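You operate a simulated robot arm through the tools that you are given. There is no shell and no other tool. Be economical: measure what you need, move in short steps, check, and stop when the job is done.

You run a simulated robot arm. Do the job below in one go: nothing can be reset, and whatever is moved stays where it is left.

## Task
Oil the end of the drum's stub, fit the bearing, release the pallet.
Fine: use the brush and its oil dish, put the brush back, and release with the blue button. Set down upright: brush. A coat counts when it lies all over at full strength: go over it till it gets no stronger.

Only the result counts: the job must be done as asked and must still hold three seconds after the hand-in. Knocking over, shifting, dropping, spilling or breaking anything else fails it.

## Robot
A 7-joint arm with a two-finger parallel gripper, fixed in place. Base frame: the origin is at the foot of the arm, x ahead of it, y to its left, z up; the work surface is at about z = 0. Lengths are in cm, angles in degrees, forces in N, time in s.
With the tool pointing down near the work surface it reaches from about 24 to 62 cm from the base axis. Its first joint turns from -66.0 to 66.0 degrees. Payload 2.6 kg.
The TCP is the grasp point between the finger pads, 3 cm short of the fingertips. In the tool frame z runs along the fingers and y along their closing line. Largest opening 9.4 cm; finger width 2.8, thickness 1; the body of the gripper, 5 by 9.6 cm, starts 5.5 cm behind the TCP.
Orientation is that of the tool frame in the base frame, as a unit quaternion [x, y, z, w]. With the fingers straight down and closing along the base's y, the tool's x points along the base's -x, its y along +y and its z along -z.

## Interface
- The arm moves only by the tool apply_moves. Its argument "steps" is a list of rows, each a list of 7 numbers: the finger opening in cm, from 0 to 9.4, then the shift along the base's x, y, z in cm, then the turn, a rotation vector about the base's x, y, z in degrees. In form: [[claw, x, y, z, wx, wy, wz], ...]. A call has 1 to 20 rows; each row shifts and turns the commanded pose from where the row before left it. A row lasts 0.2 s, in which the tool goes at most 5 cm and 8.6 degrees; a call with a longer step from one row to the next is refused whole, and so is a gripper value outside its range. A pose out of reach is approached as far as the arm can. The call stops where the force on the tool passes 70 N (or 10 N more than at its start, if that is more) or the arm is blocked; 0.2 s more then pass. Each finger travels about 7.2 cm/s and halts on what it meets, pressing with about 45 N; the grip force reading is that of the motor and also rises with nothing between the fingers. The clock runs only during rows and for 0.2 s after the last one: add rows that do not move to give the fingers time. The reply holds the time, the measured pose of the TCP, the force on the tool along the base axes, the opening and the grip force, in the units named above and with some noise, with the torque about the TCP (base axes, N m) and any sound that the robot's microphone picked up.
- Cameras (640 x 400 px; columns grow to the right, rows downward): "scene" is fixed at [2.72, 42.22, 57.74]; the picture's right is [-0.85, -0.53, 0.00], its down [-0.25, 0.39, -0.89] and it looks along [0.47, -0.75, -0.46] (base axes); focal length 280 px, centre (320, 200). "wrist" rides on the gripper at [7.6, 1.4, -10.2] in the tool frame; the picture's right is [-0.18, 0.98, 0.00], its down [-0.75, -0.14, -0.64] and it looks along [-0.63, -0.12, 0.77] (tool axes); focal length 243 px, centre (320, 200). There is no depth. A picture from a camera that has moved, and an enlarged one, comes with that camera's place and axes in the base frame and with its lens.
- capture(camera): a new picture of that camera. No time passes.
- inspect(camera, box): a new picture of the part [left, top, right, bottom] of that camera's present view, enlarged. No time passes.
- close_job(): hands the job in; it is judged then, once.

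Go step by step. Nothing tells you positions but the pictures and the camera data: compare them with the known pose of the tool, close in by small moves and look again before you grip or let go. The budget is 120 turns and 76 pictures, counting those below and the enlarged ones. Unless the task says otherwise, let go and move clear before handing in, and close with one line.

The tools are called by a JSON object that holds its "method" and its "body". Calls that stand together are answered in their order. apply_moves: Moves the arm, as the interface text tells. Its arguments: {"type":"object","properties":{"steps":{"type":"array"}},"required":["steps"]} The other tools are called the same way: capture (camera) takes a picture; inspect (camera, box) takes an enlarged picture of a part of a camera's view; close_job () hands the job in.

At the start:

```text
time: 0.0
ee_pos: [35.55, -10.2, 41.67]
tool_rot: [0.0, 1.0, 0.0, -0.001]
ft_force: [1.0, 0.5, 0.0]
ft_torque: [-0.02, 0.02, 0.0]
finger_gap: 9.39
grip_force: 0.1
```

scene: 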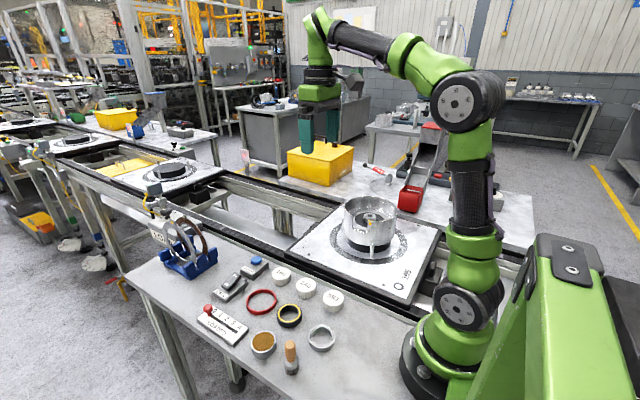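
wrist: 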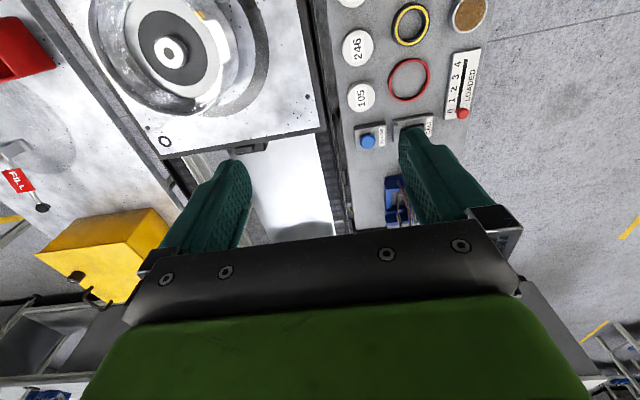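

I see a bench with brush, oil dish, rings, buttons and a drum on a pallet. I'll look at enlarged views to identify parts first.

{"method": "inspect", "body": {"camera": "scene", "box": [190, 250, 350, 380]}}

{"method": "inspect", "body": {"camera": "scene", "box": [300, 170, 440, 290]}}

{"method": "inspect", "body": {"camera": "scene", "box": [130, 190, 280, 310]}}

{"method": "inspect", "body": {"camera": "wrist", "box": [320, 0, 500, 230]}}

```text
3.08 times, centred on (270, 315) of scene
camera zoom: at [2.72, 42.22, 57.74], right [-0.85, -0.53, 0.0], down [-0.25, 0.39, -0.89], along [0.47, -0.75, -0.46], focal length 862 px, centre (474, -154)
```

zoom: 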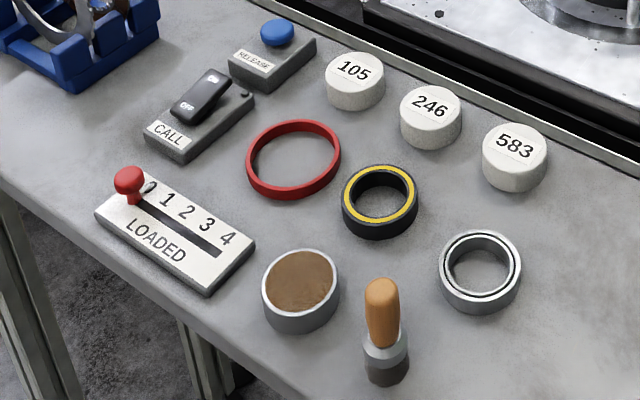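

```text
3.33 times, centred on (370, 230) of scene
camera zoom: at [2.72, 42.22, 57.74], right [-0.85, -0.53, 0.0], down [-0.25, 0.39, -0.89], along [0.47, -0.75, -0.46], focal length 934 px, centre (153, 100)
```

zoom: 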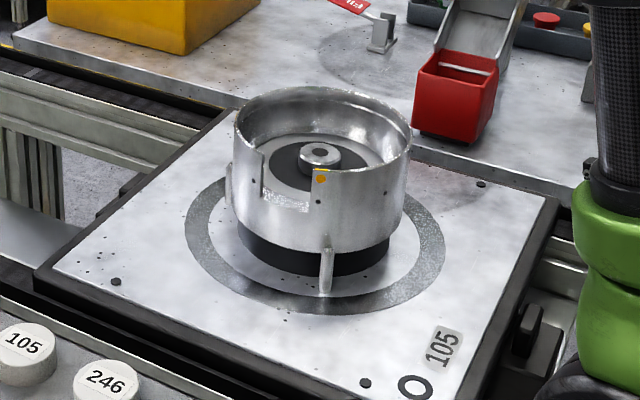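

```text
3.33 times, centred on (205, 250) of scene
camera zoom: at [2.72, 42.22, 57.74], right [-0.85, -0.53, 0.0], down [-0.25, 0.39, -0.89], along [0.47, -0.75, -0.46], focal length 934 px, centre (703, 33)
```

zoom: 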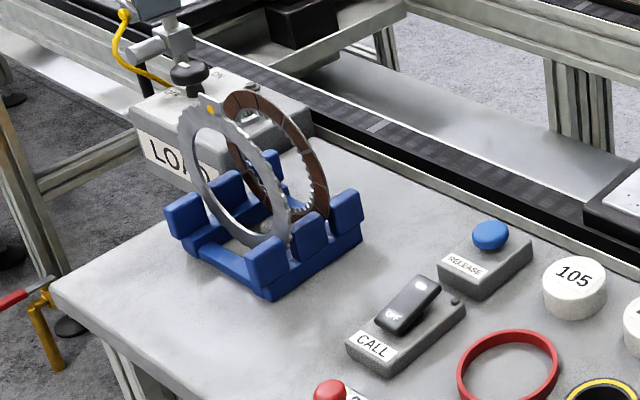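

```text
1.74 times, centred on (410, 115) of wrist
camera zoom: at [27.9, -8.75, 51.97], right [0.18, 0.98, 0.0], down [0.75, -0.14, 0.64], along [0.63, -0.12, -0.77], focal length 422 px, centre (164, 348)
```

zoom: 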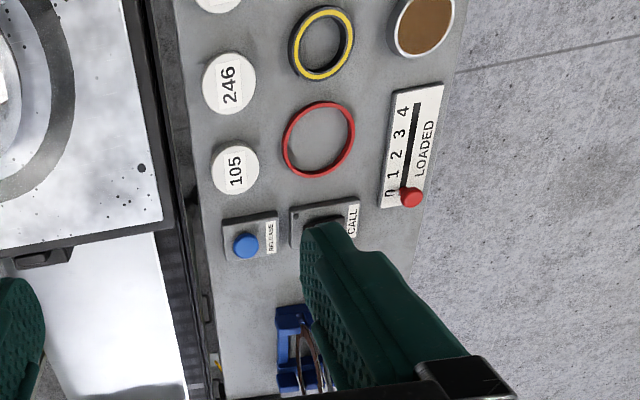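

I take the brush to be at about (26, 16), dish at (33.6, 15.6), steel bearing at (24, 7), and the stub near (30, -31.7, 10.5). I move above the brush first.

{"method": "apply_moves", "body": {"steps": [[9.4, -1.2, 3.275, -2.5, 0, 0, 0], [9.4, -1.2, 3.275, -2.5, 0, 0, 0], [9.4, -1.2, 3.275, -2.5, 0, 0, 0], [9.4, -1.2, 3.275, -2.5, 0, 0, 0], [9.4, -1.2, 3.275, -2.5, 0, 0, 0], [9.4, -1.2, 3.275, -2.5, 0, 0, 0], [9.4, -1.2, 3.275, -2.5, 0, 0, 0], [9.4, -1.2, 3.275, -2.5, 0, 0, 0], [9.4, 0, 0, 0, 0, 0, 0]]}}

{"method": "capture", "body": {"camera": "wrist"}}

{"method": "capture", "body": {"camera": "scene"}}

```text
time: 2.0
ee_pos: [25.74, 16.23, 21.45]
tool_rot: [0.0, 1.0, -0.001, 0.0]
ft_force: [0.2, 0.0, 0.2]
ft_torque: [0.02, 0.0, -0.01]
finger_gap: 9.41
grip_force: 0.1
```

```text
69 pictures are left
camera wrist: at [18.17, 17.62, 31.78], right [0.18, 0.98, 0.0], down [0.75, -0.14, 0.64], along [0.63, -0.12, -0.77], focal length 243 px, centre (320, 200)
```

wrist: 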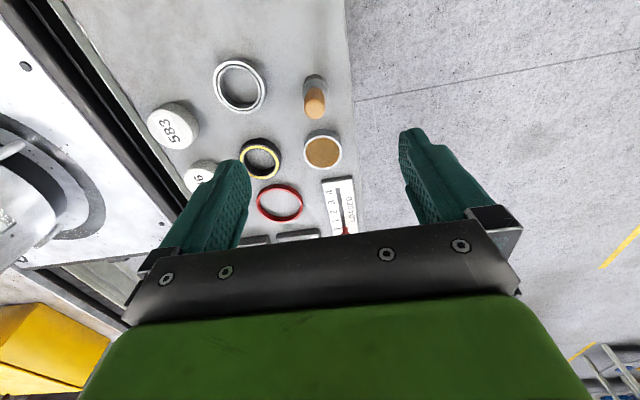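

```text
68 pictures are left
```

scene: 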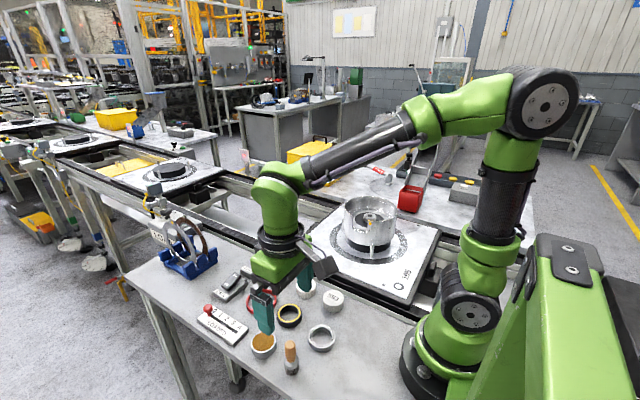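

The brush top is about (26, 15.6), roughly 8 cm high. I lower part way with a narrower opening and look again.

{"method": "apply_moves", "body": {"steps": [[6, 0.1, -0.3, -3, 0, 0, 0], [5, 0.1, -0.3, -3, 0, 0, 0], [5, 0, 0, -3, 0, 0, 0], [5, 0, 0, 0, 0, 0, 0]]}}

{"method": "capture", "body": {"camera": "wrist"}}

{"method": "inspect", "body": {"camera": "scene", "box": [220, 260, 350, 390]}}

```text
time: 3.0
ee_pos: [26.25, 15.58, 12.46]
tool_rot: [0.0, 1.0, 0.0, 0.0]
ft_force: [0.6, 1.3, -0.2]
ft_torque: [0.03, 0.01, -0.04]
finger_gap: 5.0
grip_force: 0.0
```

```text
67 pictures are left
camera wrist: at [18.59, 16.97, 22.87], right [0.18, 0.98, 0.0], down [0.75, -0.14, 0.64], along [0.63, -0.12, -0.77], focal length 243 px, centre (320, 200)
```

wrist: 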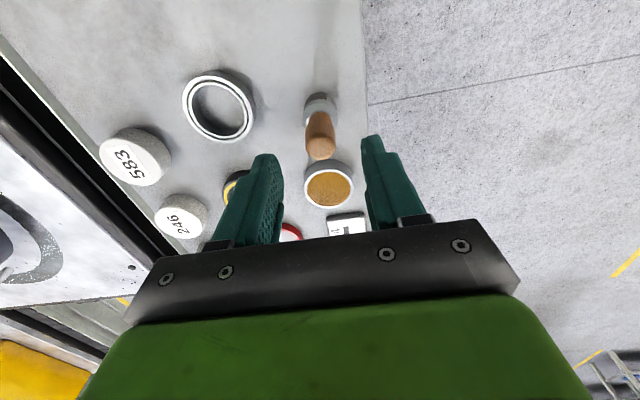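

```text
3.08 times, centred on (285, 325) of scene
camera zoom: at [2.72, 42.22, 57.74], right [-0.85, -0.53, 0.0], down [-0.25, 0.39, -0.89], along [0.47, -0.75, -0.46], focal length 862 px, centre (428, -185)
```

zoom: 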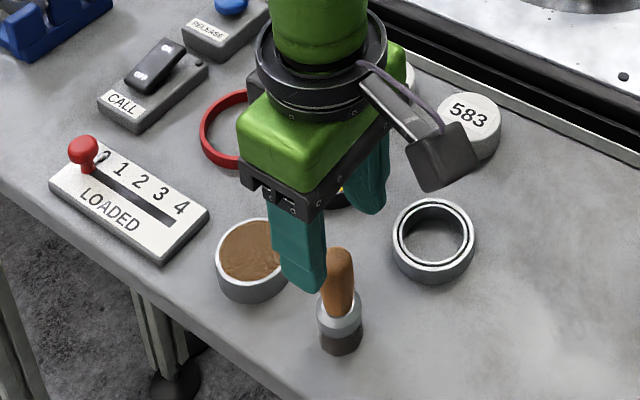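

The fingers are straddling the brush line; I lower around the handle and close.

{"method": "apply_moves", "body": {"steps": [[5, -0.4, 0, -2.5, 0, 0, 0], [5, 0, 0, -2, 0, 0, 0], [5, 0, 0, -1, 0, 0, 0], [5, 0, 0, 0, 0, 0, 0]]}}

{"method": "inspect", "body": {"camera": "scene", "box": [240, 280, 340, 380]}}

{"method": "capture", "body": {"camera": "wrist"}}

```text
time: 4.0
ee_pos: [25.7, 15.34, 7.13]
tool_rot: [0.0, 1.0, -0.001, 0.0]
ft_force: [0.0, -0.4, 0.5]
ft_torque: [0.0, -0.04, -0.03]
finger_gap: 5.0
grip_force: 0.0
```

```text
4.00 times, centred on (290, 330) of scene
camera zoom: at [2.72, 42.22, 57.74], right [-0.85, -0.53, 0.0], down [-0.25, 0.39, -0.89], along [0.47, -0.75, -0.46], focal length 1121 px, centre (440, -320)
```

zoom: 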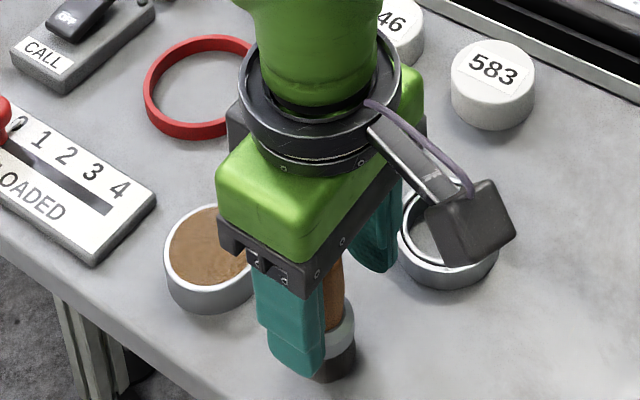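

```text
64 pictures are left
camera wrist: at [18.12, 16.81, 17.44], right [0.18, 0.98, 0.0], down [0.75, -0.14, 0.64], along [0.63, -0.12, -0.77], focal length 243 px, centre (320, 200)
```

wrist: 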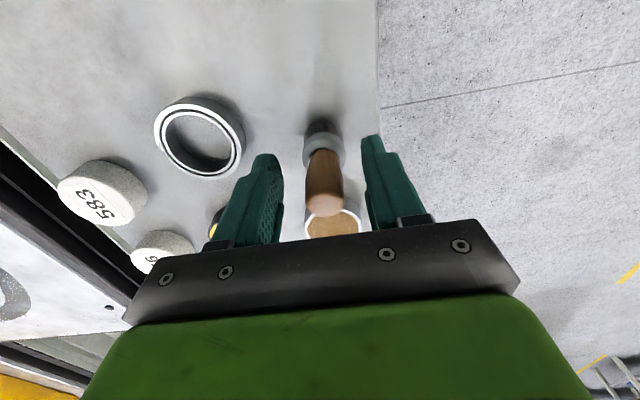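

The brush handle lies between the fingers about 0.2 cm to the left of centre. I shift slightly and close.

{"method": "apply_moves", "body": {"steps": [[5, 0, 0.22, -0.2, 0, 0, 0], [3.5, 0, 0, 0, 0, 0, 0], [2.5, 0, 0, 0, 0, 0, 0], [1.5, 0, 0, 0, 0, 0, 0], [0.5, 0, 0, 0, 0, 0, 0], [0.5, 0, 0, 0, 0, 0, 0]]}}

{"method": "capture", "body": {"camera": "wrist"}}

```text
time: 5.4
ee_pos: [25.59, 15.59, 6.98]
tool_rot: [0.0, 1.0, 0.0, -0.001]
ft_force: [0.5, -0.3, 0.2]
ft_torque: [-0.01, 0.0, 0.01]
finger_gap: 2.3
grip_force: 44.6
```

```text
63 pictures are left
camera wrist: at [18.14, 17.05, 17.28], right [0.18, 0.98, 0.0], down [0.75, -0.14, 0.64], along [0.63, -0.12, -0.77], focal length 243 px, centre (320, 200)
```

wrist: 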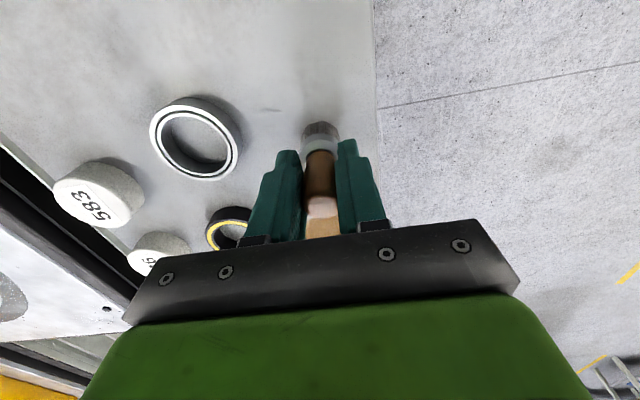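

Brush gripped (2.3 cm). I lift it and carry it above the oil dish, then look.

{"method": "apply_moves", "body": {"steps": [[0.5, 0, 0, 2, 0, 0, 0], [0.5, 0, 0, 3, 0, 0, 0], [0.5, 2.1, 0, 1, 0, 0, 0], [0.5, 3.2, -0.3, 0, 0, 0, 0], [0.5, 3.1, -0.3, 0, 0, 0, 0], [0.5, 0, 0, 0, 0, 0, 0]]}}

{"method": "capture", "body": {"camera": "wrist"}}

{"method": "inspect", "body": {"camera": "scene", "box": [210, 260, 330, 380]}}

```text
time: 6.8
ee_pos: [34.24, 15.03, 12.91]
tool_rot: [0.0, 1.0, 0.0, 0.001]
ft_force: [0.7, -0.2, -1.2]
ft_torque: [-0.01, -0.01, 0.01]
finger_gap: 2.28
grip_force: 45.2
```

```text
62 pictures are left
camera wrist: at [26.59, 16.45, 23.25], right [0.18, 0.98, 0.0], down [0.75, -0.14, 0.64], along [0.63, -0.12, -0.77], focal length 243 px, centre (320, 200)
```

wrist: 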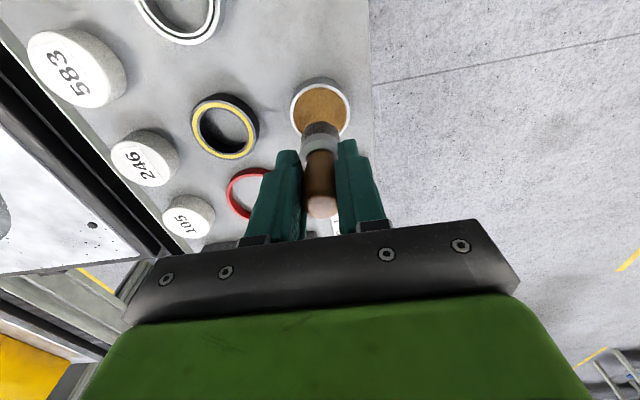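

```text
3.33 times, centred on (270, 320) of scene
camera zoom: at [2.72, 42.22, 57.74], right [-0.85, -0.53, 0.0], down [-0.25, 0.39, -0.89], along [0.47, -0.75, -0.46], focal length 934 px, centre (487, -200)
```

zoom: 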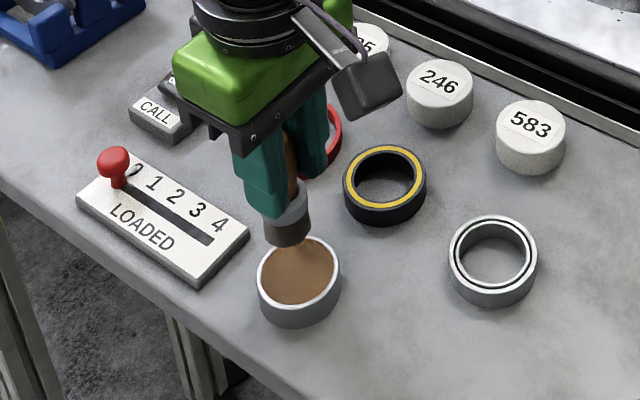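

The dish centre is about (34.0, 15.05), below the brush. I dip slowly.

{"method": "apply_moves", "body": {"steps": [[0.5, -0.2, 0, -2, 0, 0, 0], [0.5, 0, 0, -1.5, 0, 0, 0], [0.5, 0, 0, -0.6, 0, 0, 0], [0.5, 0, 0, -0.4, 0, 0, 0], [0.5, 0, 0, 0, 0, 0, 0]]}}

{"method": "inspect", "body": {"camera": "scene", "box": [230, 290, 310, 370]}}

```text
time: 8.0
ee_pos: [34.36, 15.17, 8.67]
tool_rot: [0.0, 1.0, 0.0, 0.006]
ft_force: [0.6, -6.2, 42.0]
ft_torque: [-0.04, -0.38, -0.07]
finger_gap: 2.16
grip_force: 44.8
```

```text
5.00 times, centred on (270, 330) of scene
camera zoom: at [2.7, 42.21, 57.75], right [-0.85, -0.53, 0.0], down [-0.25, 0.39, -0.89], along [0.47, -0.75, -0.46], focal length 1401 px, centre (570, -450)
```

zoom: 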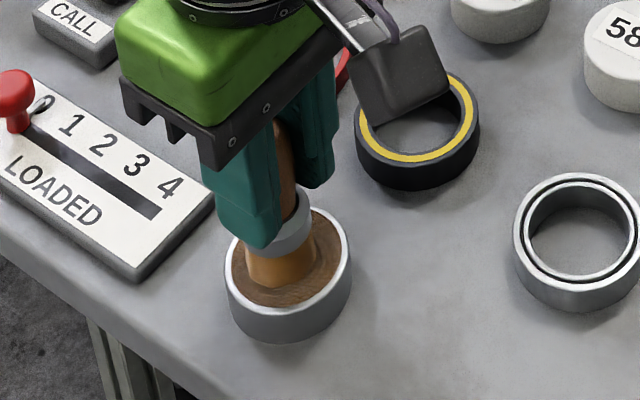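

The bristles are wetted and pressing on the dish at 42 N, more than needed. I lift and check the brush.

{"method": "apply_moves", "body": {"steps": [[0.5, 0, 0, 1, 0, 0, 0], [0.5, 0, 0, 2, 0, 0, 0], [0.5, 0, 0, 3, 0, 0, 0], [0.5, 0, 0, 0, 0, 0, 0]]}}

{"method": "inspect", "body": {"camera": "scene", "box": [220, 270, 320, 370]}}

{"method": "capture", "body": {"camera": "wrist"}}

```text
time: 9.0
ee_pos: [33.98, 15.13, 14.43]
tool_rot: [0.0, 1.0, 0.0, 0.0]
ft_force: [-0.7, 1.0, -1.3]
ft_torque: [0.01, -0.01, 0.05]
finger_gap: 2.14
grip_force: 44.8
```

```text
4.00 times, centred on (270, 320) of scene
camera zoom: at [2.72, 42.22, 57.74], right [-0.85, -0.53, 0.0], down [-0.25, 0.39, -0.89], along [0.47, -0.75, -0.46], focal length 1121 px, centre (520, -280)
```

zoom: 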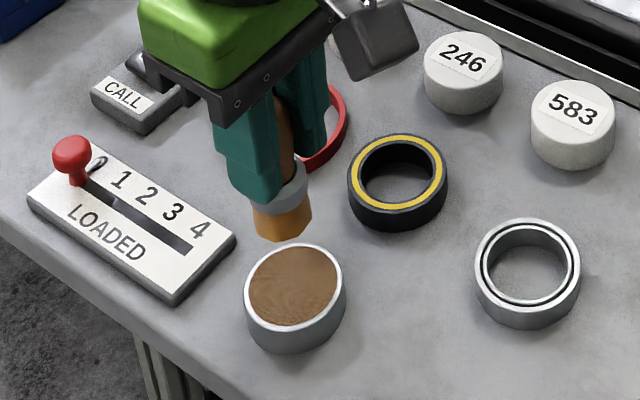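

```text
58 pictures are left
camera wrist: at [26.44, 16.54, 24.71], right [0.18, 0.98, 0.0], down [0.75, -0.14, 0.64], along [0.63, -0.12, -0.77], focal length 243 px, centre (320, 200)
```

wrist: 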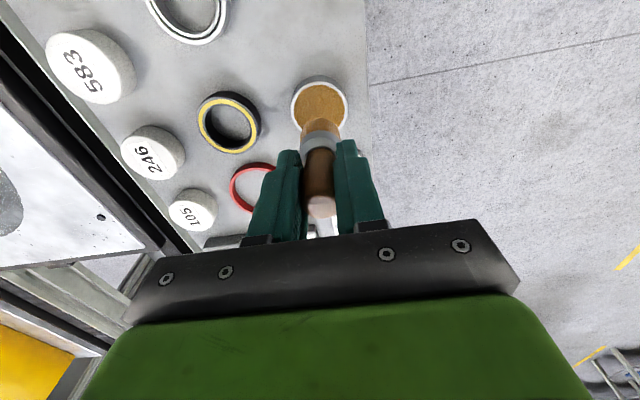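

Oil is on the bristles and the dish is undisturbed. I carry the brush high across to beside the drum and look from above.

{"method": "apply_moves", "body": {"steps": [[0.5, 0, 0, 4.5, 0, 0, 0], [0.5, 0, -1, 4.5, 0, 0, 0], [0.5, 0, -2, 4.2, 0, 0, 0], [0.5, 0, -4, 0, 0, 0, 0], [0.5, 0, -4, 0, 0, 0, 0], [0.5, 0, -4, 0, 0, 0, 0], [0.5, 0, -4, 0, 0, 0, 0], [0.5, 0, -4, 0, 0, 0, 0], [0.5, 0, -4, 0, 0, 0, 0], [0.5, -1, -4, 0, 0, 0, 0], [0.5, -1, -4, 0, 0, 0, 0], [0.5, -1, -3.5, 0, 0, 0, 0], [0.5, 0, -3.5, 0, 0, 0, 0], [0.5, 0, 0, 0, 0, 0, 0]]}}

{"method": "capture", "body": {"camera": "wrist"}}

{"method": "inspect", "body": {"camera": "scene", "box": [280, 90, 460, 300]}}

```text
time: 12.0
ee_pos: [30.95, -26.96, 27.68]
tool_rot: [0.0, 1.0, 0.0, 0.0]
ft_force: [-0.2, 0.7, -1.5]
ft_torque: [0.0, -0.01, 0.01]
finger_gap: 2.17
grip_force: 45.1
```

```text
57 pictures are left
camera wrist: at [23.41, -25.57, 38.03], right [0.18, 0.98, 0.0], down [0.75, -0.14, 0.64], along [0.63, -0.12, -0.77], focal length 243 px, centre (320, 200)
```

wrist: 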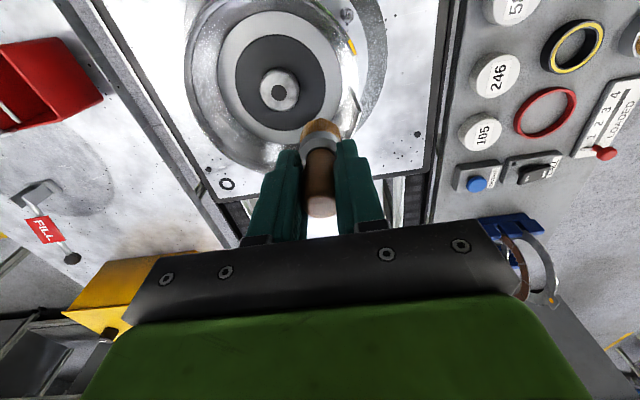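

```text
1.90 times, centred on (370, 195) of scene
camera zoom: at [2.72, 42.22, 57.74], right [-0.85, -0.53, 0.0], down [-0.25, 0.39, -0.89], along [0.47, -0.75, -0.46], focal length 534 px, centre (225, 210)
```

zoom: 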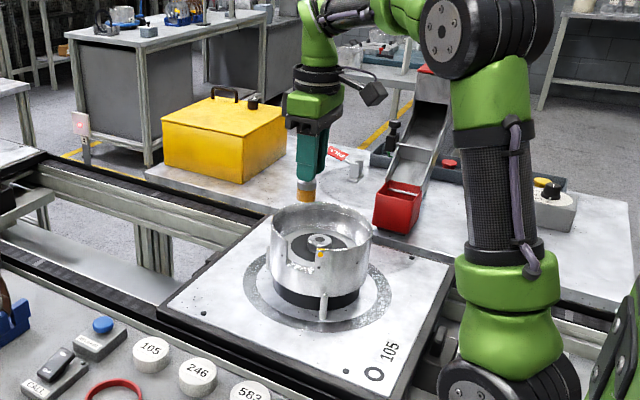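

The stub centre is about (29.7, -31, 12). I zoom to refine it and look at the stub's shape.

{"method": "inspect", "body": {"camera": "wrist", "box": [220, 40, 360, 150]}}

{"method": "inspect", "body": {"camera": "scene", "box": [335, 185, 405, 255]}}

```text
3.64 times, centred on (290, 95) of wrist
camera zoom: at [23.41, -25.57, 38.03], right [0.18, 0.98, 0.0], down [0.75, -0.14, 0.64], along [0.63, -0.12, -0.77], focal length 882 px, centre (429, 582)
```

zoom: 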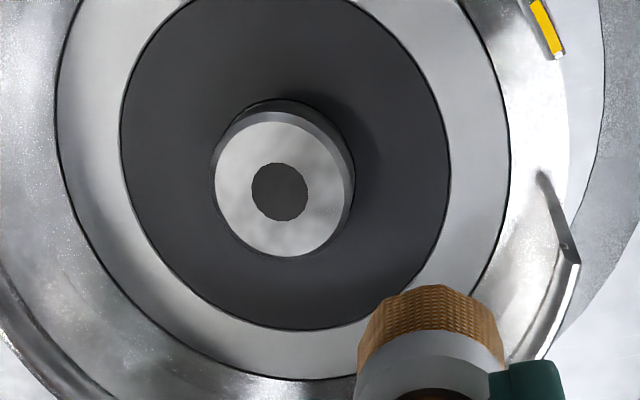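

```text
5.71 times, centred on (370, 220) of scene
camera zoom: at [2.72, 42.22, 57.74], right [-0.85, -0.53, 0.0], down [-0.25, 0.39, -0.89], along [0.47, -0.75, -0.46], focal length 1601 px, centre (34, 86)
```

zoom: 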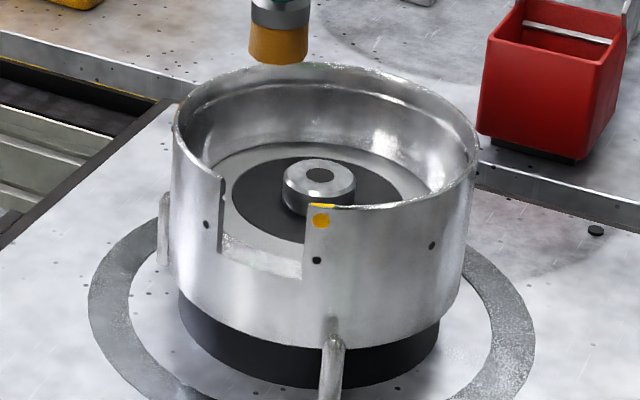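

Stub face is at about (29.9, -31.1, 12.1), about 4 cm across; the bristle tip is ~6.6 cm below the TCP. I move over it and descend gently.

{"method": "apply_moves", "body": {"steps": [[0.5, -1.05, -4.1, 0, 0, 0, 0], [0.5, 0, 0, -4, 0, 0, 0], [0.5, 0, 0, -3.2, 0, 0, 0], [0.5, 0, 0, 0, 0, 0, 0]]}}

{"method": "inspect", "body": {"camera": "scene", "box": [335, 165, 405, 235]}}

{"method": "inspect", "body": {"camera": "wrist", "box": [220, 40, 400, 180]}}

```text
time: 13.0
ee_pos: [29.99, -30.8, 20.45]
tool_rot: [0.001, 1.0, 0.0, 0.001]
ft_force: [0.4, 0.4, 0.4]
ft_torque: [0.04, 0.01, -0.02]
finger_gap: 2.19
grip_force: 45.1
```

```text
5.71 times, centred on (370, 200) of scene
camera zoom: at [2.72, 42.22, 57.74], right [-0.85, -0.53, 0.0], down [-0.25, 0.39, -0.89], along [0.47, -0.75, -0.46], focal length 1601 px, centre (34, 200)
```

zoom: 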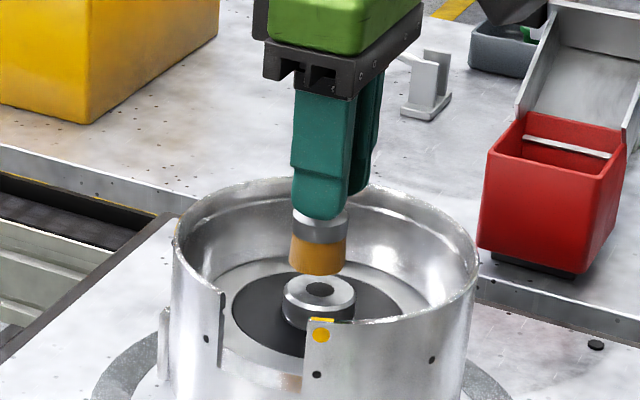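

```text
2.86 times, centred on (310, 110) of wrist
camera zoom: at [22.29, -29.48, 30.79], right [0.18, 0.98, 0.0], down [0.75, -0.14, 0.64], along [0.63, -0.12, -0.77], focal length 693 px, centre (349, 457)
```

zoom: 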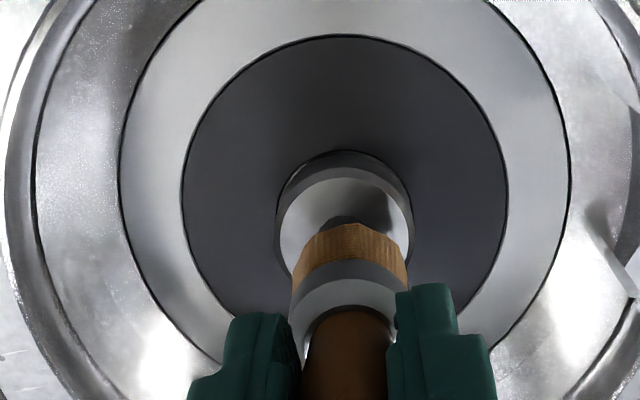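

Brush is centred over the stub. I descend to light contact.

{"method": "apply_moves", "body": {"steps": [[0.5, -0.1, -0.1, -0.8, 0, 0, 0], [0.5, 0, 0, -0.5, 0, 0, 0], [0.5, 0, 0, -0.3, 0, 0, 0], [0.5, 0, 0, 0, 0, 0, 0]]}}

```text
time: 14.0
ee_pos: [29.68, -30.98, 18.83]
tool_rot: [0.001, 1.0, 0.0, 0.0]
ft_force: [0.0, -0.1, -1.1]
ft_torque: [0.01, -0.04, 0.0]
finger_gap: 2.17
grip_force: 45.3
```

{"method": "apply_moves", "body": {"steps": [[0.5, 0, 0, -0.2, 0, 0, 0], [0.5, 0, 0, -0.2, 0, 0, 0], [0.5, 0, 0, 0, 0, 0, 0]]}}

{"method": "inspect", "body": {"camera": "scene", "box": [335, 175, 405, 245]}}

```text
time: 14.8
ee_pos: [29.78, -31.05, 18.64]
tool_rot: [0.001, 1.0, -0.002, 0.002]
ft_force: [-6.7, 6.9, 36.1]
ft_torque: [0.37, 0.01, 0.03]
finger_gap: 2.13
grip_force: 45.1
```

```text
5.71 times, centred on (370, 210) of scene
camera zoom: at [2.7, 42.23, 57.73], right [-0.85, -0.53, 0.0], down [-0.25, 0.39, -0.89], along [0.47, -0.75, -0.46], focal length 1601 px, centre (34, 143)
```

zoom: 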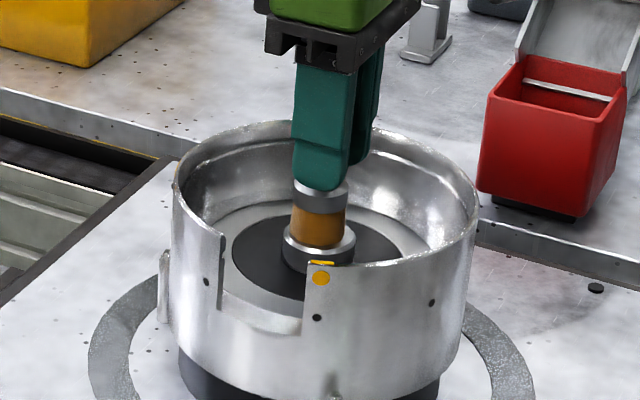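

Firm contact. I ease off slightly and brush round the face in a circle.

{"method": "apply_moves", "body": {"steps": [[0.5, 0, 0, 0.12, 0, 0, 0], [0.5, 0.45, 0, 0, 0, 0, 0], [0.5, 0.45, 0, 0, 0, 0, 0], [0.5, -0.172, 0.529, 0, 0, 0, 0], [0.5, -0.45, 0.327, 0, 0, 0, 0], [0.5, -0.556, 0, 0, 0, 0, 0], [0.5, -0.45, -0.327, 0, 0, 0, 0], [0.5, -0.172, -0.529, 0, 0, 0, 0], [0.5, 0.172, -0.529, 0, 0, 0, 0], [0.5, 0.45, -0.327, 0, 0, 0, 0], [0.5, 0.556, 0, 0, 0, 0, 0], [0.5, 0.45, 0.327, 0, 0, 0, 0], [0.5, 0.172, 0.529, 0, 0, 0, 0], [0.5, -0.9, 0, 0, 0, 0, 0], [0.5, 0, 0, 0, 0, 0, 0]]}}

```text
time: 18.0
ee_pos: [30.11, -30.94, 18.64]
tool_rot: [-0.001, 1.0, 0.0, 0.003]
ft_force: [8.3, 4.5, 24.3]
ft_torque: [0.39, -0.89, 0.0]
finger_gap: 2.15
grip_force: 44.6
```

Now I lift and move aside to inspect the coat.

{"method": "apply_moves", "body": {"steps": [[0.5, 0, 0, 2, 0, 0, 0], [0.5, 0, 0, 4, 0, 0, 0], [0.5, 0, 4, 3, 0, 0, 0], [0.5, 0, 0, 0, 0, 0, 0]]}}

{"method": "inspect", "body": {"camera": "wrist", "box": [220, 40, 360, 150]}}

{"method": "inspect", "body": {"camera": "scene", "box": [350, 195, 390, 225]}}

```text
time: 19.0
ee_pos: [29.66, -27.03, 27.62]
tool_rot: [-0.001, 1.0, 0.0, -0.001]
ft_force: [0.1, 0.0, -0.3]
ft_torque: [0.01, 0.0, -0.02]
finger_gap: 2.15
grip_force: 45.0
```

```text
3.64 times, centred on (290, 95) of wrist
camera zoom: at [22.02, -25.57, 37.94], right [0.18, 0.98, 0.0], down [0.75, -0.14, 0.64], along [0.63, -0.12, -0.77], focal length 882 px, centre (429, 582)
```

zoom: 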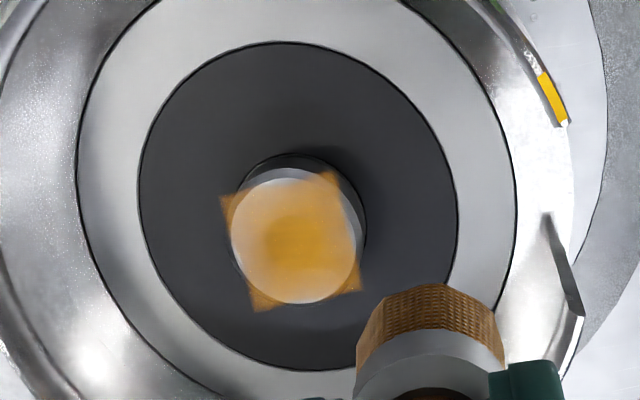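

```text
13.33 times, centred on (370, 210) of scene
camera zoom: at [2.72, 42.22, 57.74], right [-0.85, -0.53, 0.0], down [-0.25, 0.39, -0.89], along [0.47, -0.75, -0.46], focal length 3736 px, centre (-347, 67)
```

zoom: 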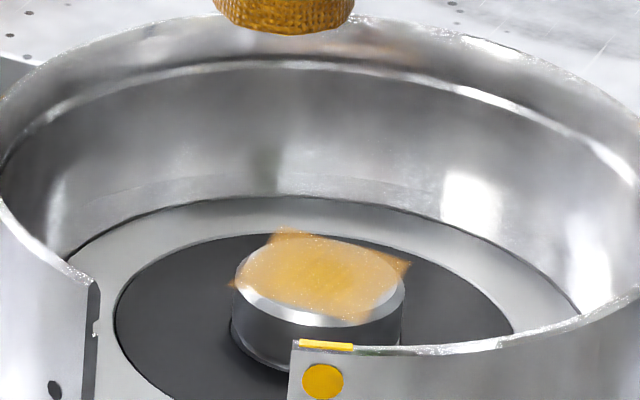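

The coat covers the face but is weaker toward the edges. I go over it again with a wider square path.

{"method": "apply_moves", "body": {"steps": [[0.5, 0, -3.9, -3, 0, 0, 0], [0.5, 0, 0, -4, 0, 0, 0], [0.5, 0, 0, -1.6, 0, 0, 0], [0.5, 0, 0, -0.4, 0, 0, 0], [0.5, 0.55, 0, 0, 0, 0, 0], [0.5, 0.55, 0, 0, 0, 0, 0], [0.5, 0, 0.55, 0, 0, 0, 0], [0.5, 0, 0.55, 0, 0, 0, 0], [0.5, -0.55, 0, 0, 0, 0, 0], [0.5, -0.55, 0, 0, 0, 0, 0], [0.5, -0.55, 0, 0, 0, 0, 0], [0.5, -0.55, 0, 0, 0, 0, 0], [0.5, 0, -0.55, 0, 0, 0, 0], [0.5, 0, -0.55, 0, 0, 0, 0], [0.5, 0, -0.55, 0, 0, 0, 0], [0.5, 0, -0.55, 0, 0, 0, 0], [0.5, 0.55, 0, 0, 0, 0, 0], [0.5, 0.55, 0, 0, 0, 0, 0], [0.5, 0.55, 0, 0, 0, 0, 0], [0.5, 0.55, 0, 0, 0, 0, 0]]}}

{"method": "apply_moves", "body": {"steps": [[0.5, 0, 0.55, 0, 0, 0, 0], [0.5, 0, 0.55, 0, 0, 0, 0], [0.5, 0, 0.55, 0, 0, 0, 0], [0.5, 0, 0.55, 0, 0, 0, 0], [0.5, -0.55, 0, 0, 0, 0, 0], [0.5, -0.55, 0, 0, 0, 0, 0], [0.5, -0.55, 0, 0, 0, 0, 0], [0.5, -0.55, 0, 0, 0, 0, 0], [0.5, 0, -0.55, 0, 0, 0, 0], [0.5, 0, -0.55, 0, 0, 0, 0], [0.5, 0, -0.55, 0, 0, 0, 0], [0.5, 0, -0.55, 0, 0, 0, 0], [0.5, 0.55, 0, 0, 0, 0, 0], [0.5, 0.55, 0.55, 0, 0, 0, 0], [0.5, 0, 0.55, 0, 0, 0, 0], [0.5, 0, 0, 2, 0, 0, 0], [0.5, 0, 0, 4, 0, 0, 0], [0.5, 0, 3.9, 3, 0, 0, 0], [0.5, 0, 0, 0, 0, 0, 0]]}}

{"method": "inspect", "body": {"camera": "wrist", "box": [220, 40, 360, 150]}}

```text
time: 23.2
ee_pos: [30.8, -32.03, 18.53]
tool_rot: [0.0, 1.0, 0.0, -0.001]
ft_force: [-6.2, 0.2, 15.2]
ft_torque: [0.05, 0.32, 0.05]
finger_gap: 2.15
grip_force: 44.6
```

```text
time: 27.2
ee_pos: [29.79, -27.0, 27.59]
tool_rot: [0.0, 1.0, 0.0, 0.0]
ft_force: [0.4, -0.4, -2.1]
ft_torque: [0.01, 0.04, -0.02]
finger_gap: 2.14
grip_force: 45.4
```

```text
3.64 times, centred on (290, 95) of wrist
camera zoom: at [22.3, -25.7, 37.95], right [0.18, 0.98, 0.0], down [0.75, -0.14, 0.64], along [0.63, -0.12, -0.77], focal length 882 px, centre (429, 582)
```

zoom: 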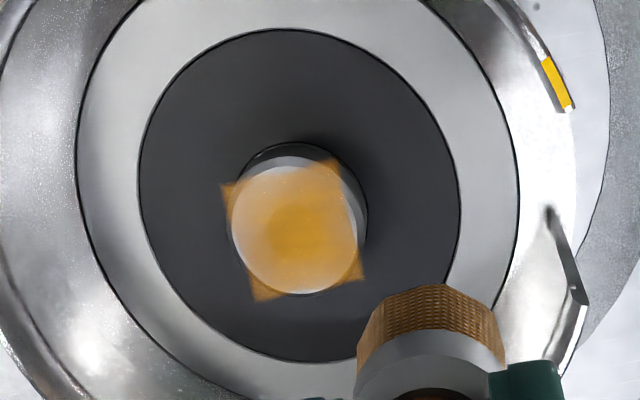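

The coat barely changed, so the brush may be spent. I re-dip it before judging the strength.

{"method": "apply_moves", "body": {"steps": [[0.5, 0, 4, 0, 0, 0, 0], [0.5, 0, 4, 0, 0, 0, 0], [0.5, 0.4, 4, 0, 0, 0, 0], [0.5, 0.4, 4, 0, 0, 0, 0], [0.5, 0.4, 4, 0, 0, 0, 0], [0.5, 0.5, 4, 0, 0, 0, 0], [0.5, 0.5, 4, 0, 0, 0, 0], [0.5, 0.5, 4, 0, 0, 0, 0], [0.5, 0.5, 4, 0, 0, 0, 0], [0.5, 0.5, 3.2, 0, 0, 0, 0], [0.5, 0.5, 3.05, 0, 0, 0, 0], [0.5, 0, 0, -4.5, 0, 0, 0], [0.5, 0, 0, -4.5, 0, 0, 0], [0.5, 0, 0, -4.5, 0, 0, 0], [0.5, 0, 0, -3.5, 0, 0, 0], [0.5, 0, 0, -1.1, 0, 0, 0], [0.5, 0, 0, -0.5, 0, 0, 0], [0.5, 0, 0, 0, 0, 0, 0]]}}

{"method": "inspect", "body": {"camera": "scene", "box": [230, 290, 310, 370]}}

```text
time: 31.0
ee_pos: [33.84, 15.07, 8.97]
tool_rot: [0.0, 1.0, 0.0, 0.001]
ft_force: [0.9, -0.1, -1.3]
ft_torque: [0.02, -0.03, -0.01]
finger_gap: 2.15
grip_force: 44.7
```

```text
5.00 times, centred on (270, 330) of scene
camera zoom: at [2.72, 42.22, 57.74], right [-0.85, -0.53, 0.0], down [-0.25, 0.39, -0.89], along [0.47, -0.75, -0.46], focal length 1401 px, centre (570, -450)
```

zoom: 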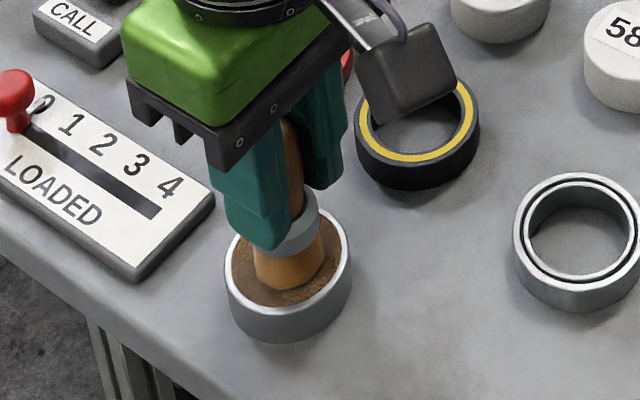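

Just above the oil; I lower a bit more until light contact.

{"method": "apply_moves", "body": {"steps": [[0.5, 0, 0, -0.2, 0, 0, 0], [0.5, 0, 0, -0.1, 0, 0, 0], [0.5, 0, 0, 0, 0, 0, 0]]}}

```text
time: 31.8
ee_pos: [33.98, 15.17, 8.73]
tool_rot: [0.0, 1.0, 0.001, 0.001]
ft_force: [0.2, -1.1, -0.3]
ft_torque: [-0.01, 0.03, -0.03]
finger_gap: 2.16
grip_force: 45.1
```

{"method": "apply_moves", "body": {"steps": [[0.5, 0, 0, -0.15, 0, 0, 0], [0.5, 0, 0, -0.15, 0, 0, 0], [0.5, 0, 0, 0, 0, 0, 0]]}}

```text
time: 32.6
ee_pos: [34.05, 15.27, 8.49]
tool_rot: [0.0, 1.0, 0.001, 0.004]
ft_force: [-8.0, -5.4, 42.2]
ft_torque: [0.01, 0.07, 0.02]
finger_gap: 2.15
grip_force: 44.3
```

Contact in the oil. I lift and carry it back to the drum for the next coat.

{"method": "apply_moves", "body": {"steps": [[0.5, 0, 0, 1.2, 0, 0, 0], [0.5, 0, 0, 4.5, 0, 0, 0], [0.5, 0, 0, 4.5, 0, 0, 0], [0.5, 0, 0, 4.5, 0, 0, 0], [0.5, 0, 0, 4.5, 0, 0, 0], [0.5, 0, -4, 0, 0, 0, 0], [0.5, 0, -4, 0, 0, 0, 0], [0.5, -0.4, -4, 0, 0, 0, 0], [0.5, -0.4, -4, 0, 0, 0, 0], [0.5, -0.4, -4, 0, 0, 0, 0], [0.5, -0.5, -4, 0, 0, 0, 0], [0.5, -0.5, -4, 0, 0, 0, 0], [0.5, -0.5, -4, 0, 0, 0, 0], [0.5, -0.5, -4, 0, 0, 0, 0], [0.5, -0.5, -4, 0, 0, 0, 0], [0.5, -0.5, -4, 0, 0, 0, 0], [0.5, 0, -2.1, 0, 0, 0, 0], [0.5, 0, 0, -4, 0, 0, 0], [0.5, 0, 0, -4, 0, 0, 0], [0.5, 0, 0, 0, 0, 0, 0]]}}

```text
time: 36.8
ee_pos: [29.94, -30.92, 19.31]
tool_rot: [0.001, 1.0, 0.0, 0.0]
ft_force: [-0.7, -0.2, -0.8]
ft_torque: [0.01, 0.04, -0.01]
finger_gap: 2.17
grip_force: 45.0
```

Now a second, slower pass: inner square then outer square.

{"method": "apply_moves", "body": {"steps": [[0.5, 0, 0, -0.7, 0, 0, 0], [0.5, 0, 0, -0.3, 0, 0, 0], [0.5, 0.6, 0, 0, 0, 0, 0], [0.5, 0, 0.6, 0, 0, 0, 0], [0.5, -0.6, 0, 0, 0, 0, 0], [0.5, -0.6, 0, 0, 0, 0, 0], [0.5, 0, -0.6, 0, 0, 0, 0], [0.5, 0, -0.6, 0, 0, 0, 0], [0.5, 0.6, 0, 0, 0, 0, 0], [0.5, 0.6, 0, 0, 0, 0, 0], [0.5, 0, 0.6, 0, 0, 0, 0], [0.5, 0.6, 0.6, 0, 0, 0, 0], [0.5, 0, 0.6, 0, 0, 0, 0], [0.5, -0.6, 0, 0, 0, 0, 0], [0.5, -0.6, 0, 0, 0, 0, 0], [0.5, -0.6, 0, 0, 0, 0, 0], [0.5, -0.6, 0, 0, 0, 0, 0], [0.5, 0, -0.6, 0, 0, 0, 0], [0.5, 0, -0.6, 0, 0, 0, 0], [0.5, 0, -0.6, 0, 0, 0, 0]]}}

{"method": "apply_moves", "body": {"steps": [[0.5, 0, -0.6, 0, 0, 0, 0], [0.5, 0.6, 0, 0, 0, 0, 0], [0.5, 0.6, 0, 0, 0, 0, 0], [0.5, 0.6, 0, 0, 0, 0, 0], [0.5, 0.6, 0, 0, 0, 0, 0], [0.5, 0, 0.6, 0, 0, 0, 0], [0.5, 0, 0.6, 0, 0, 0, 0], [0.5, 0, 0.6, 0, 0, 0, 0], [0.5, -0.4, 0.2, 0, 0, 0, 0], [0.5, -0.6, 0, 0, 0, 0, 0], [0.5, -0.6, 0, 0, 0, 0, 0], [0.5, 0, -0.6, 0, 0, 0, 0], [0.5, 0, -0.6, 0, 0, 0, 0], [0.5, 0.4, 0, 0, 0, 0, 0], [0.5, 0, 0.4, 0, 0, 0, 0], [0.5, 0, 0, 2, 0, 0, 0], [0.5, 0, 0, 4, 0, 0, 0], [0.5, 0, 3.9, 3, 0, 0, 0], [0.5, 0, 0, 0, 0, 0, 0]]}}

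{"method": "inspect", "body": {"camera": "wrist", "box": [220, 40, 360, 150]}}

{"method": "inspect", "body": {"camera": "scene", "box": [350, 195, 390, 225]}}

```text
time: 41.0
ee_pos: [28.6, -31.42, 18.6]
tool_rot: [0.001, 1.0, -0.001, 0.0]
ft_force: [-0.4, 2.9, 8.4]
ft_torque: [0.3, -0.04, 0.03]
finger_gap: 2.17
grip_force: 44.8
```

```text
time: 45.0
ee_pos: [29.75, -27.06, 27.61]
tool_rot: [0.0, 1.0, 0.001, 0.0]
ft_force: [0.2, 0.4, -1.1]
ft_torque: [0.01, -0.01, -0.01]
finger_gap: 2.17
grip_force: 44.7
```

```text
3.64 times, centred on (290, 95) of wrist
camera zoom: at [22.09, -25.71, 37.99], right [0.18, 0.98, 0.0], down [0.75, -0.14, 0.64], along [0.63, -0.12, -0.77], focal length 882 px, centre (429, 582)
```

zoom: 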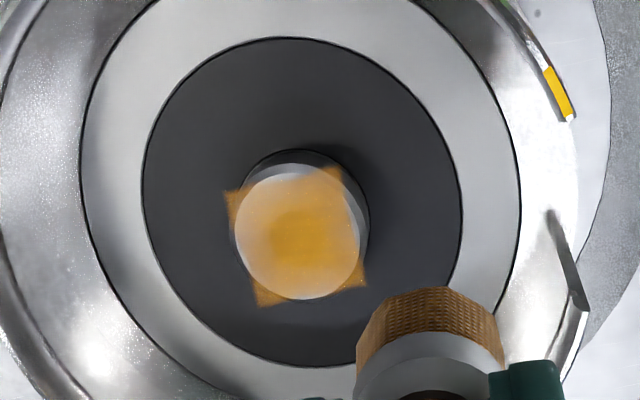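

```text
13.33 times, centred on (370, 210) of scene
camera zoom: at [2.72, 42.22, 57.74], right [-0.85, -0.53, 0.0], down [-0.25, 0.39, -0.89], along [0.47, -0.75, -0.46], focal length 3736 px, centre (-347, 67)
```

zoom: 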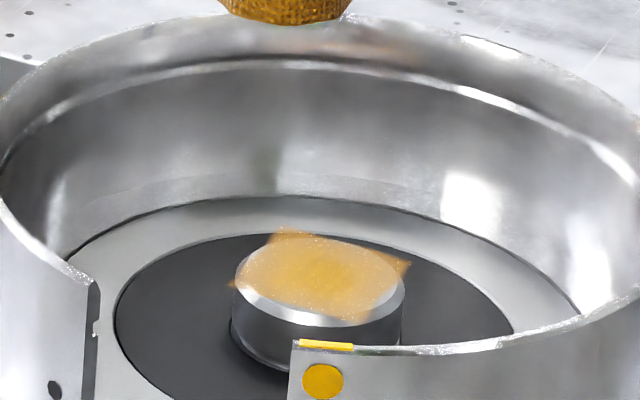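

Passes two and three look the same, with the darker middle being the hole beneath the film. One closer look to confirm uniformity.

{"method": "inspect", "body": {"camera": "wrist", "box": [260, 75, 310, 115]}}

{"method": "inspect", "body": {"camera": "scene", "box": [362, 205, 384, 221]}}

```text
10.00 times, centred on (285, 95) of wrist
camera zoom: at [22.09, -25.71, 37.99], right [0.18, 0.98, 0.0], down [0.75, -0.14, 0.64], along [0.63, -0.12, -0.77], focal length 2426 px, centre (670, 1250)
```

zoom: 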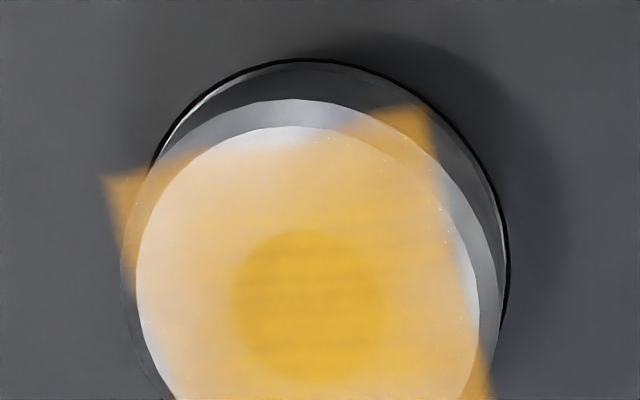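

```text
16.00 times, centred on (373, 213) of scene
camera zoom: at [2.72, 42.22, 57.74], right [-0.85, -0.53, 0.0], down [-0.25, 0.39, -0.89], along [0.47, -0.75, -0.46], focal length 4483 px, centre (-528, -8)
```

zoom: 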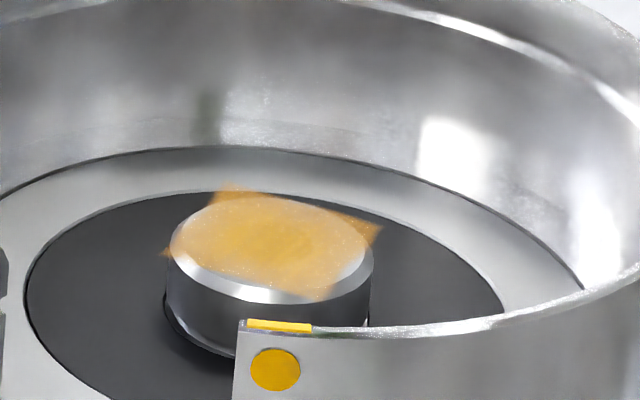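

The film is even over the whole end, so oiling is complete. I carry the brush back to its original place.

{"method": "apply_moves", "body": {"steps": [[0.5, 0, 4, 0, 0, 0, 0], [0.5, 0, 4, 0, 0, 0, 0], [0.5, 0, 4, 0, 0, 0, 0], [0.5, 0, 4, 0, 0, 0, 0], [0.5, 0, 4, 0, 0, 0, 0], [0.5, 0, 4, 0, 0, 0, 0], [0.5, -0.7, 4, 0, 0, 0, 0], [0.5, -0.7, 4, 0, 0, 0, 0], [0.5, -0.7, 4, 0, 0, 0, 0], [0.5, -0.7, 3.5, 0, 0, 0, 0], [0.5, -0.7, 3.2, 0, 0, 0, 0], [0.5, -0.7, 0, 0, 0, 0, 0], [0.5, 0, 0, -4.5, 0, 0, 0], [0.5, 0, 0, -4.5, 0, 0, 0], [0.5, 0, 0, -4.5, 0, 0, 0], [0.5, 0, 0, -4, 0, 0, 0], [0.5, 0, 0, 0, 0, 0, 0]]}}

{"method": "inspect", "body": {"camera": "scene", "box": [240, 290, 340, 390]}}

{"method": "capture", "body": {"camera": "wrist"}}

```text
time: 48.6
ee_pos: [25.86, 15.71, 9.94]
tool_rot: [0.0, 1.0, 0.0, 0.0]
ft_force: [0.4, -1.1, -1.1]
ft_torque: [0.02, 0.01, 0.0]
finger_gap: 2.2
grip_force: 44.7
```

```text
4.00 times, centred on (290, 340) of scene
camera zoom: at [2.72, 42.22, 57.74], right [-0.85, -0.53, 0.0], down [-0.25, 0.39, -0.89], along [0.47, -0.75, -0.46], focal length 1121 px, centre (440, -360)
```

zoom: 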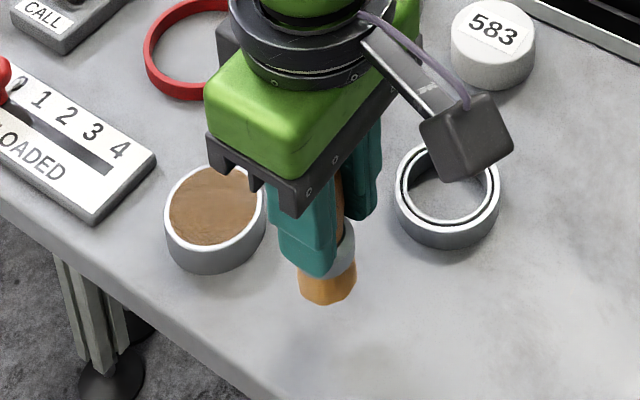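

```text
41 pictures are left
camera wrist: at [18.19, 17.03, 20.31], right [0.18, 0.98, 0.0], down [0.75, -0.14, 0.64], along [0.63, -0.12, -0.77], focal length 243 px, centre (320, 200)
```

wrist: 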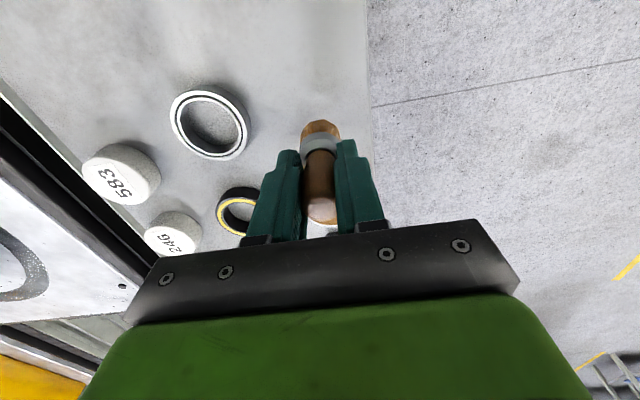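

Brush is upright over its spot; I lower it to touch.

{"method": "apply_moves", "body": {"steps": [[0.5, 0, 0, -2, 0, 0, 0], [0.5, 0, 0, -1, 0, 0, 0], [0.5, 0, 0, -0.2, 0, 0, 0], [0.5, 0, 0, 0, 0, 0, 0]]}}

```text
time: 49.6
ee_pos: [25.52, 15.61, 6.84]
tool_rot: [0.0, 1.0, 0.0, 0.0]
ft_force: [0.2, 0.3, -1.1]
ft_torque: [0.01, 0.01, 0.0]
finger_gap: 2.19
grip_force: 44.6
```

{"method": "apply_moves", "body": {"steps": [[0.5, 0, 0, -0.15, 0, 0, 0], [0.5, 0, 0, -0.1, 0, 0, 0], [0.5, 0, 0, 0, 0, 0, 0]]}}

```text
time: 50.4
ee_pos: [25.52, 15.69, 6.64]
tool_rot: [0.0, 1.0, 0.0, 0.0]
ft_force: [-0.3, -0.3, -0.9]
ft_torque: [0.01, -0.02, 0.01]
finger_gap: 2.17
grip_force: 45.5
```

{"method": "apply_moves", "body": {"steps": [[0.5, 0, 0, -0.1, 0, 0, 0], [0.5, 0, 0, -0.05, 0, 0, 0], [0.5, 0, 0, 0, 0, 0, 0]]}}

```text
time: 51.2
ee_pos: [25.71, 15.75, 6.66]
tool_rot: [0.001, 1.0, 0.0, 0.001]
ft_force: [-5.4, -5.4, 29.3]
ft_torque: [-0.11, 0.15, 0.01]
finger_gap: 2.2
grip_force: 45.6
```

Contact made. I relieve the pressure, open the fingers and rise straight up.

{"method": "apply_moves", "body": {"steps": [[0.5, 0, 0, 0.1, 0, 0, 0], [2.4, 0, 0, 0, 0, 0, 0], [3, 0, 0, 0, 0, 0, 0], [4, 0, 0, 0, 0, 0, 0], [5, 0, 0, 0, 0, 0, 0], [5, 0, 0, 2, 0, 0, 0], [5, 0, 0, 3, 0, 0, 0], [5, 0, 0, 3, 0, 0, 0], [5, 0, 0, 0, 0, 0, 0]]}}

{"method": "capture", "body": {"camera": "wrist"}}

{"method": "inspect", "body": {"camera": "scene", "box": [240, 290, 340, 390]}}

```text
time: 53.2
ee_pos: [25.59, 15.7, 14.48]
tool_rot: [-0.001, 1.0, -0.001, 0.0]
ft_force: [-0.1, 1.0, -0.4]
ft_torque: [0.0, 0.02, -0.01]
finger_gap: 4.99
grip_force: 0.0
```

```text
40 pictures are left
camera wrist: at [18.03, 17.07, 24.98], right [0.18, 0.98, 0.0], down [0.75, -0.14, 0.64], along [0.63, -0.12, -0.77], focal length 243 px, centre (320, 200)
```

wrist: 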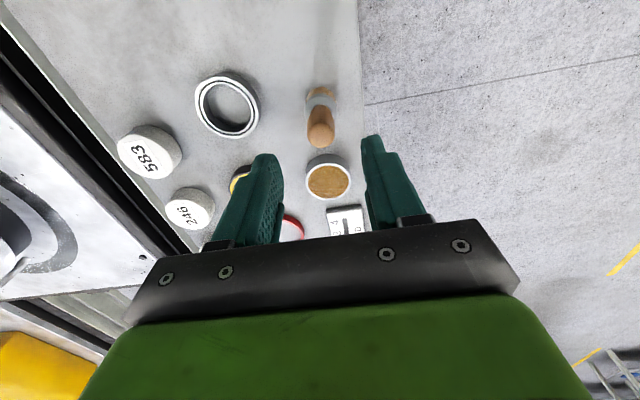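

```text
4.00 times, centred on (290, 340) of scene
camera zoom: at [2.72, 42.22, 57.74], right [-0.85, -0.53, 0.0], down [-0.25, 0.39, -0.89], along [0.47, -0.75, -0.46], focal length 1121 px, centre (440, -360)
```

zoom: 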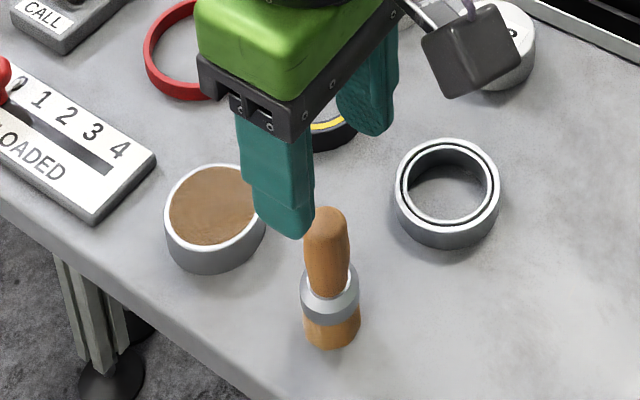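

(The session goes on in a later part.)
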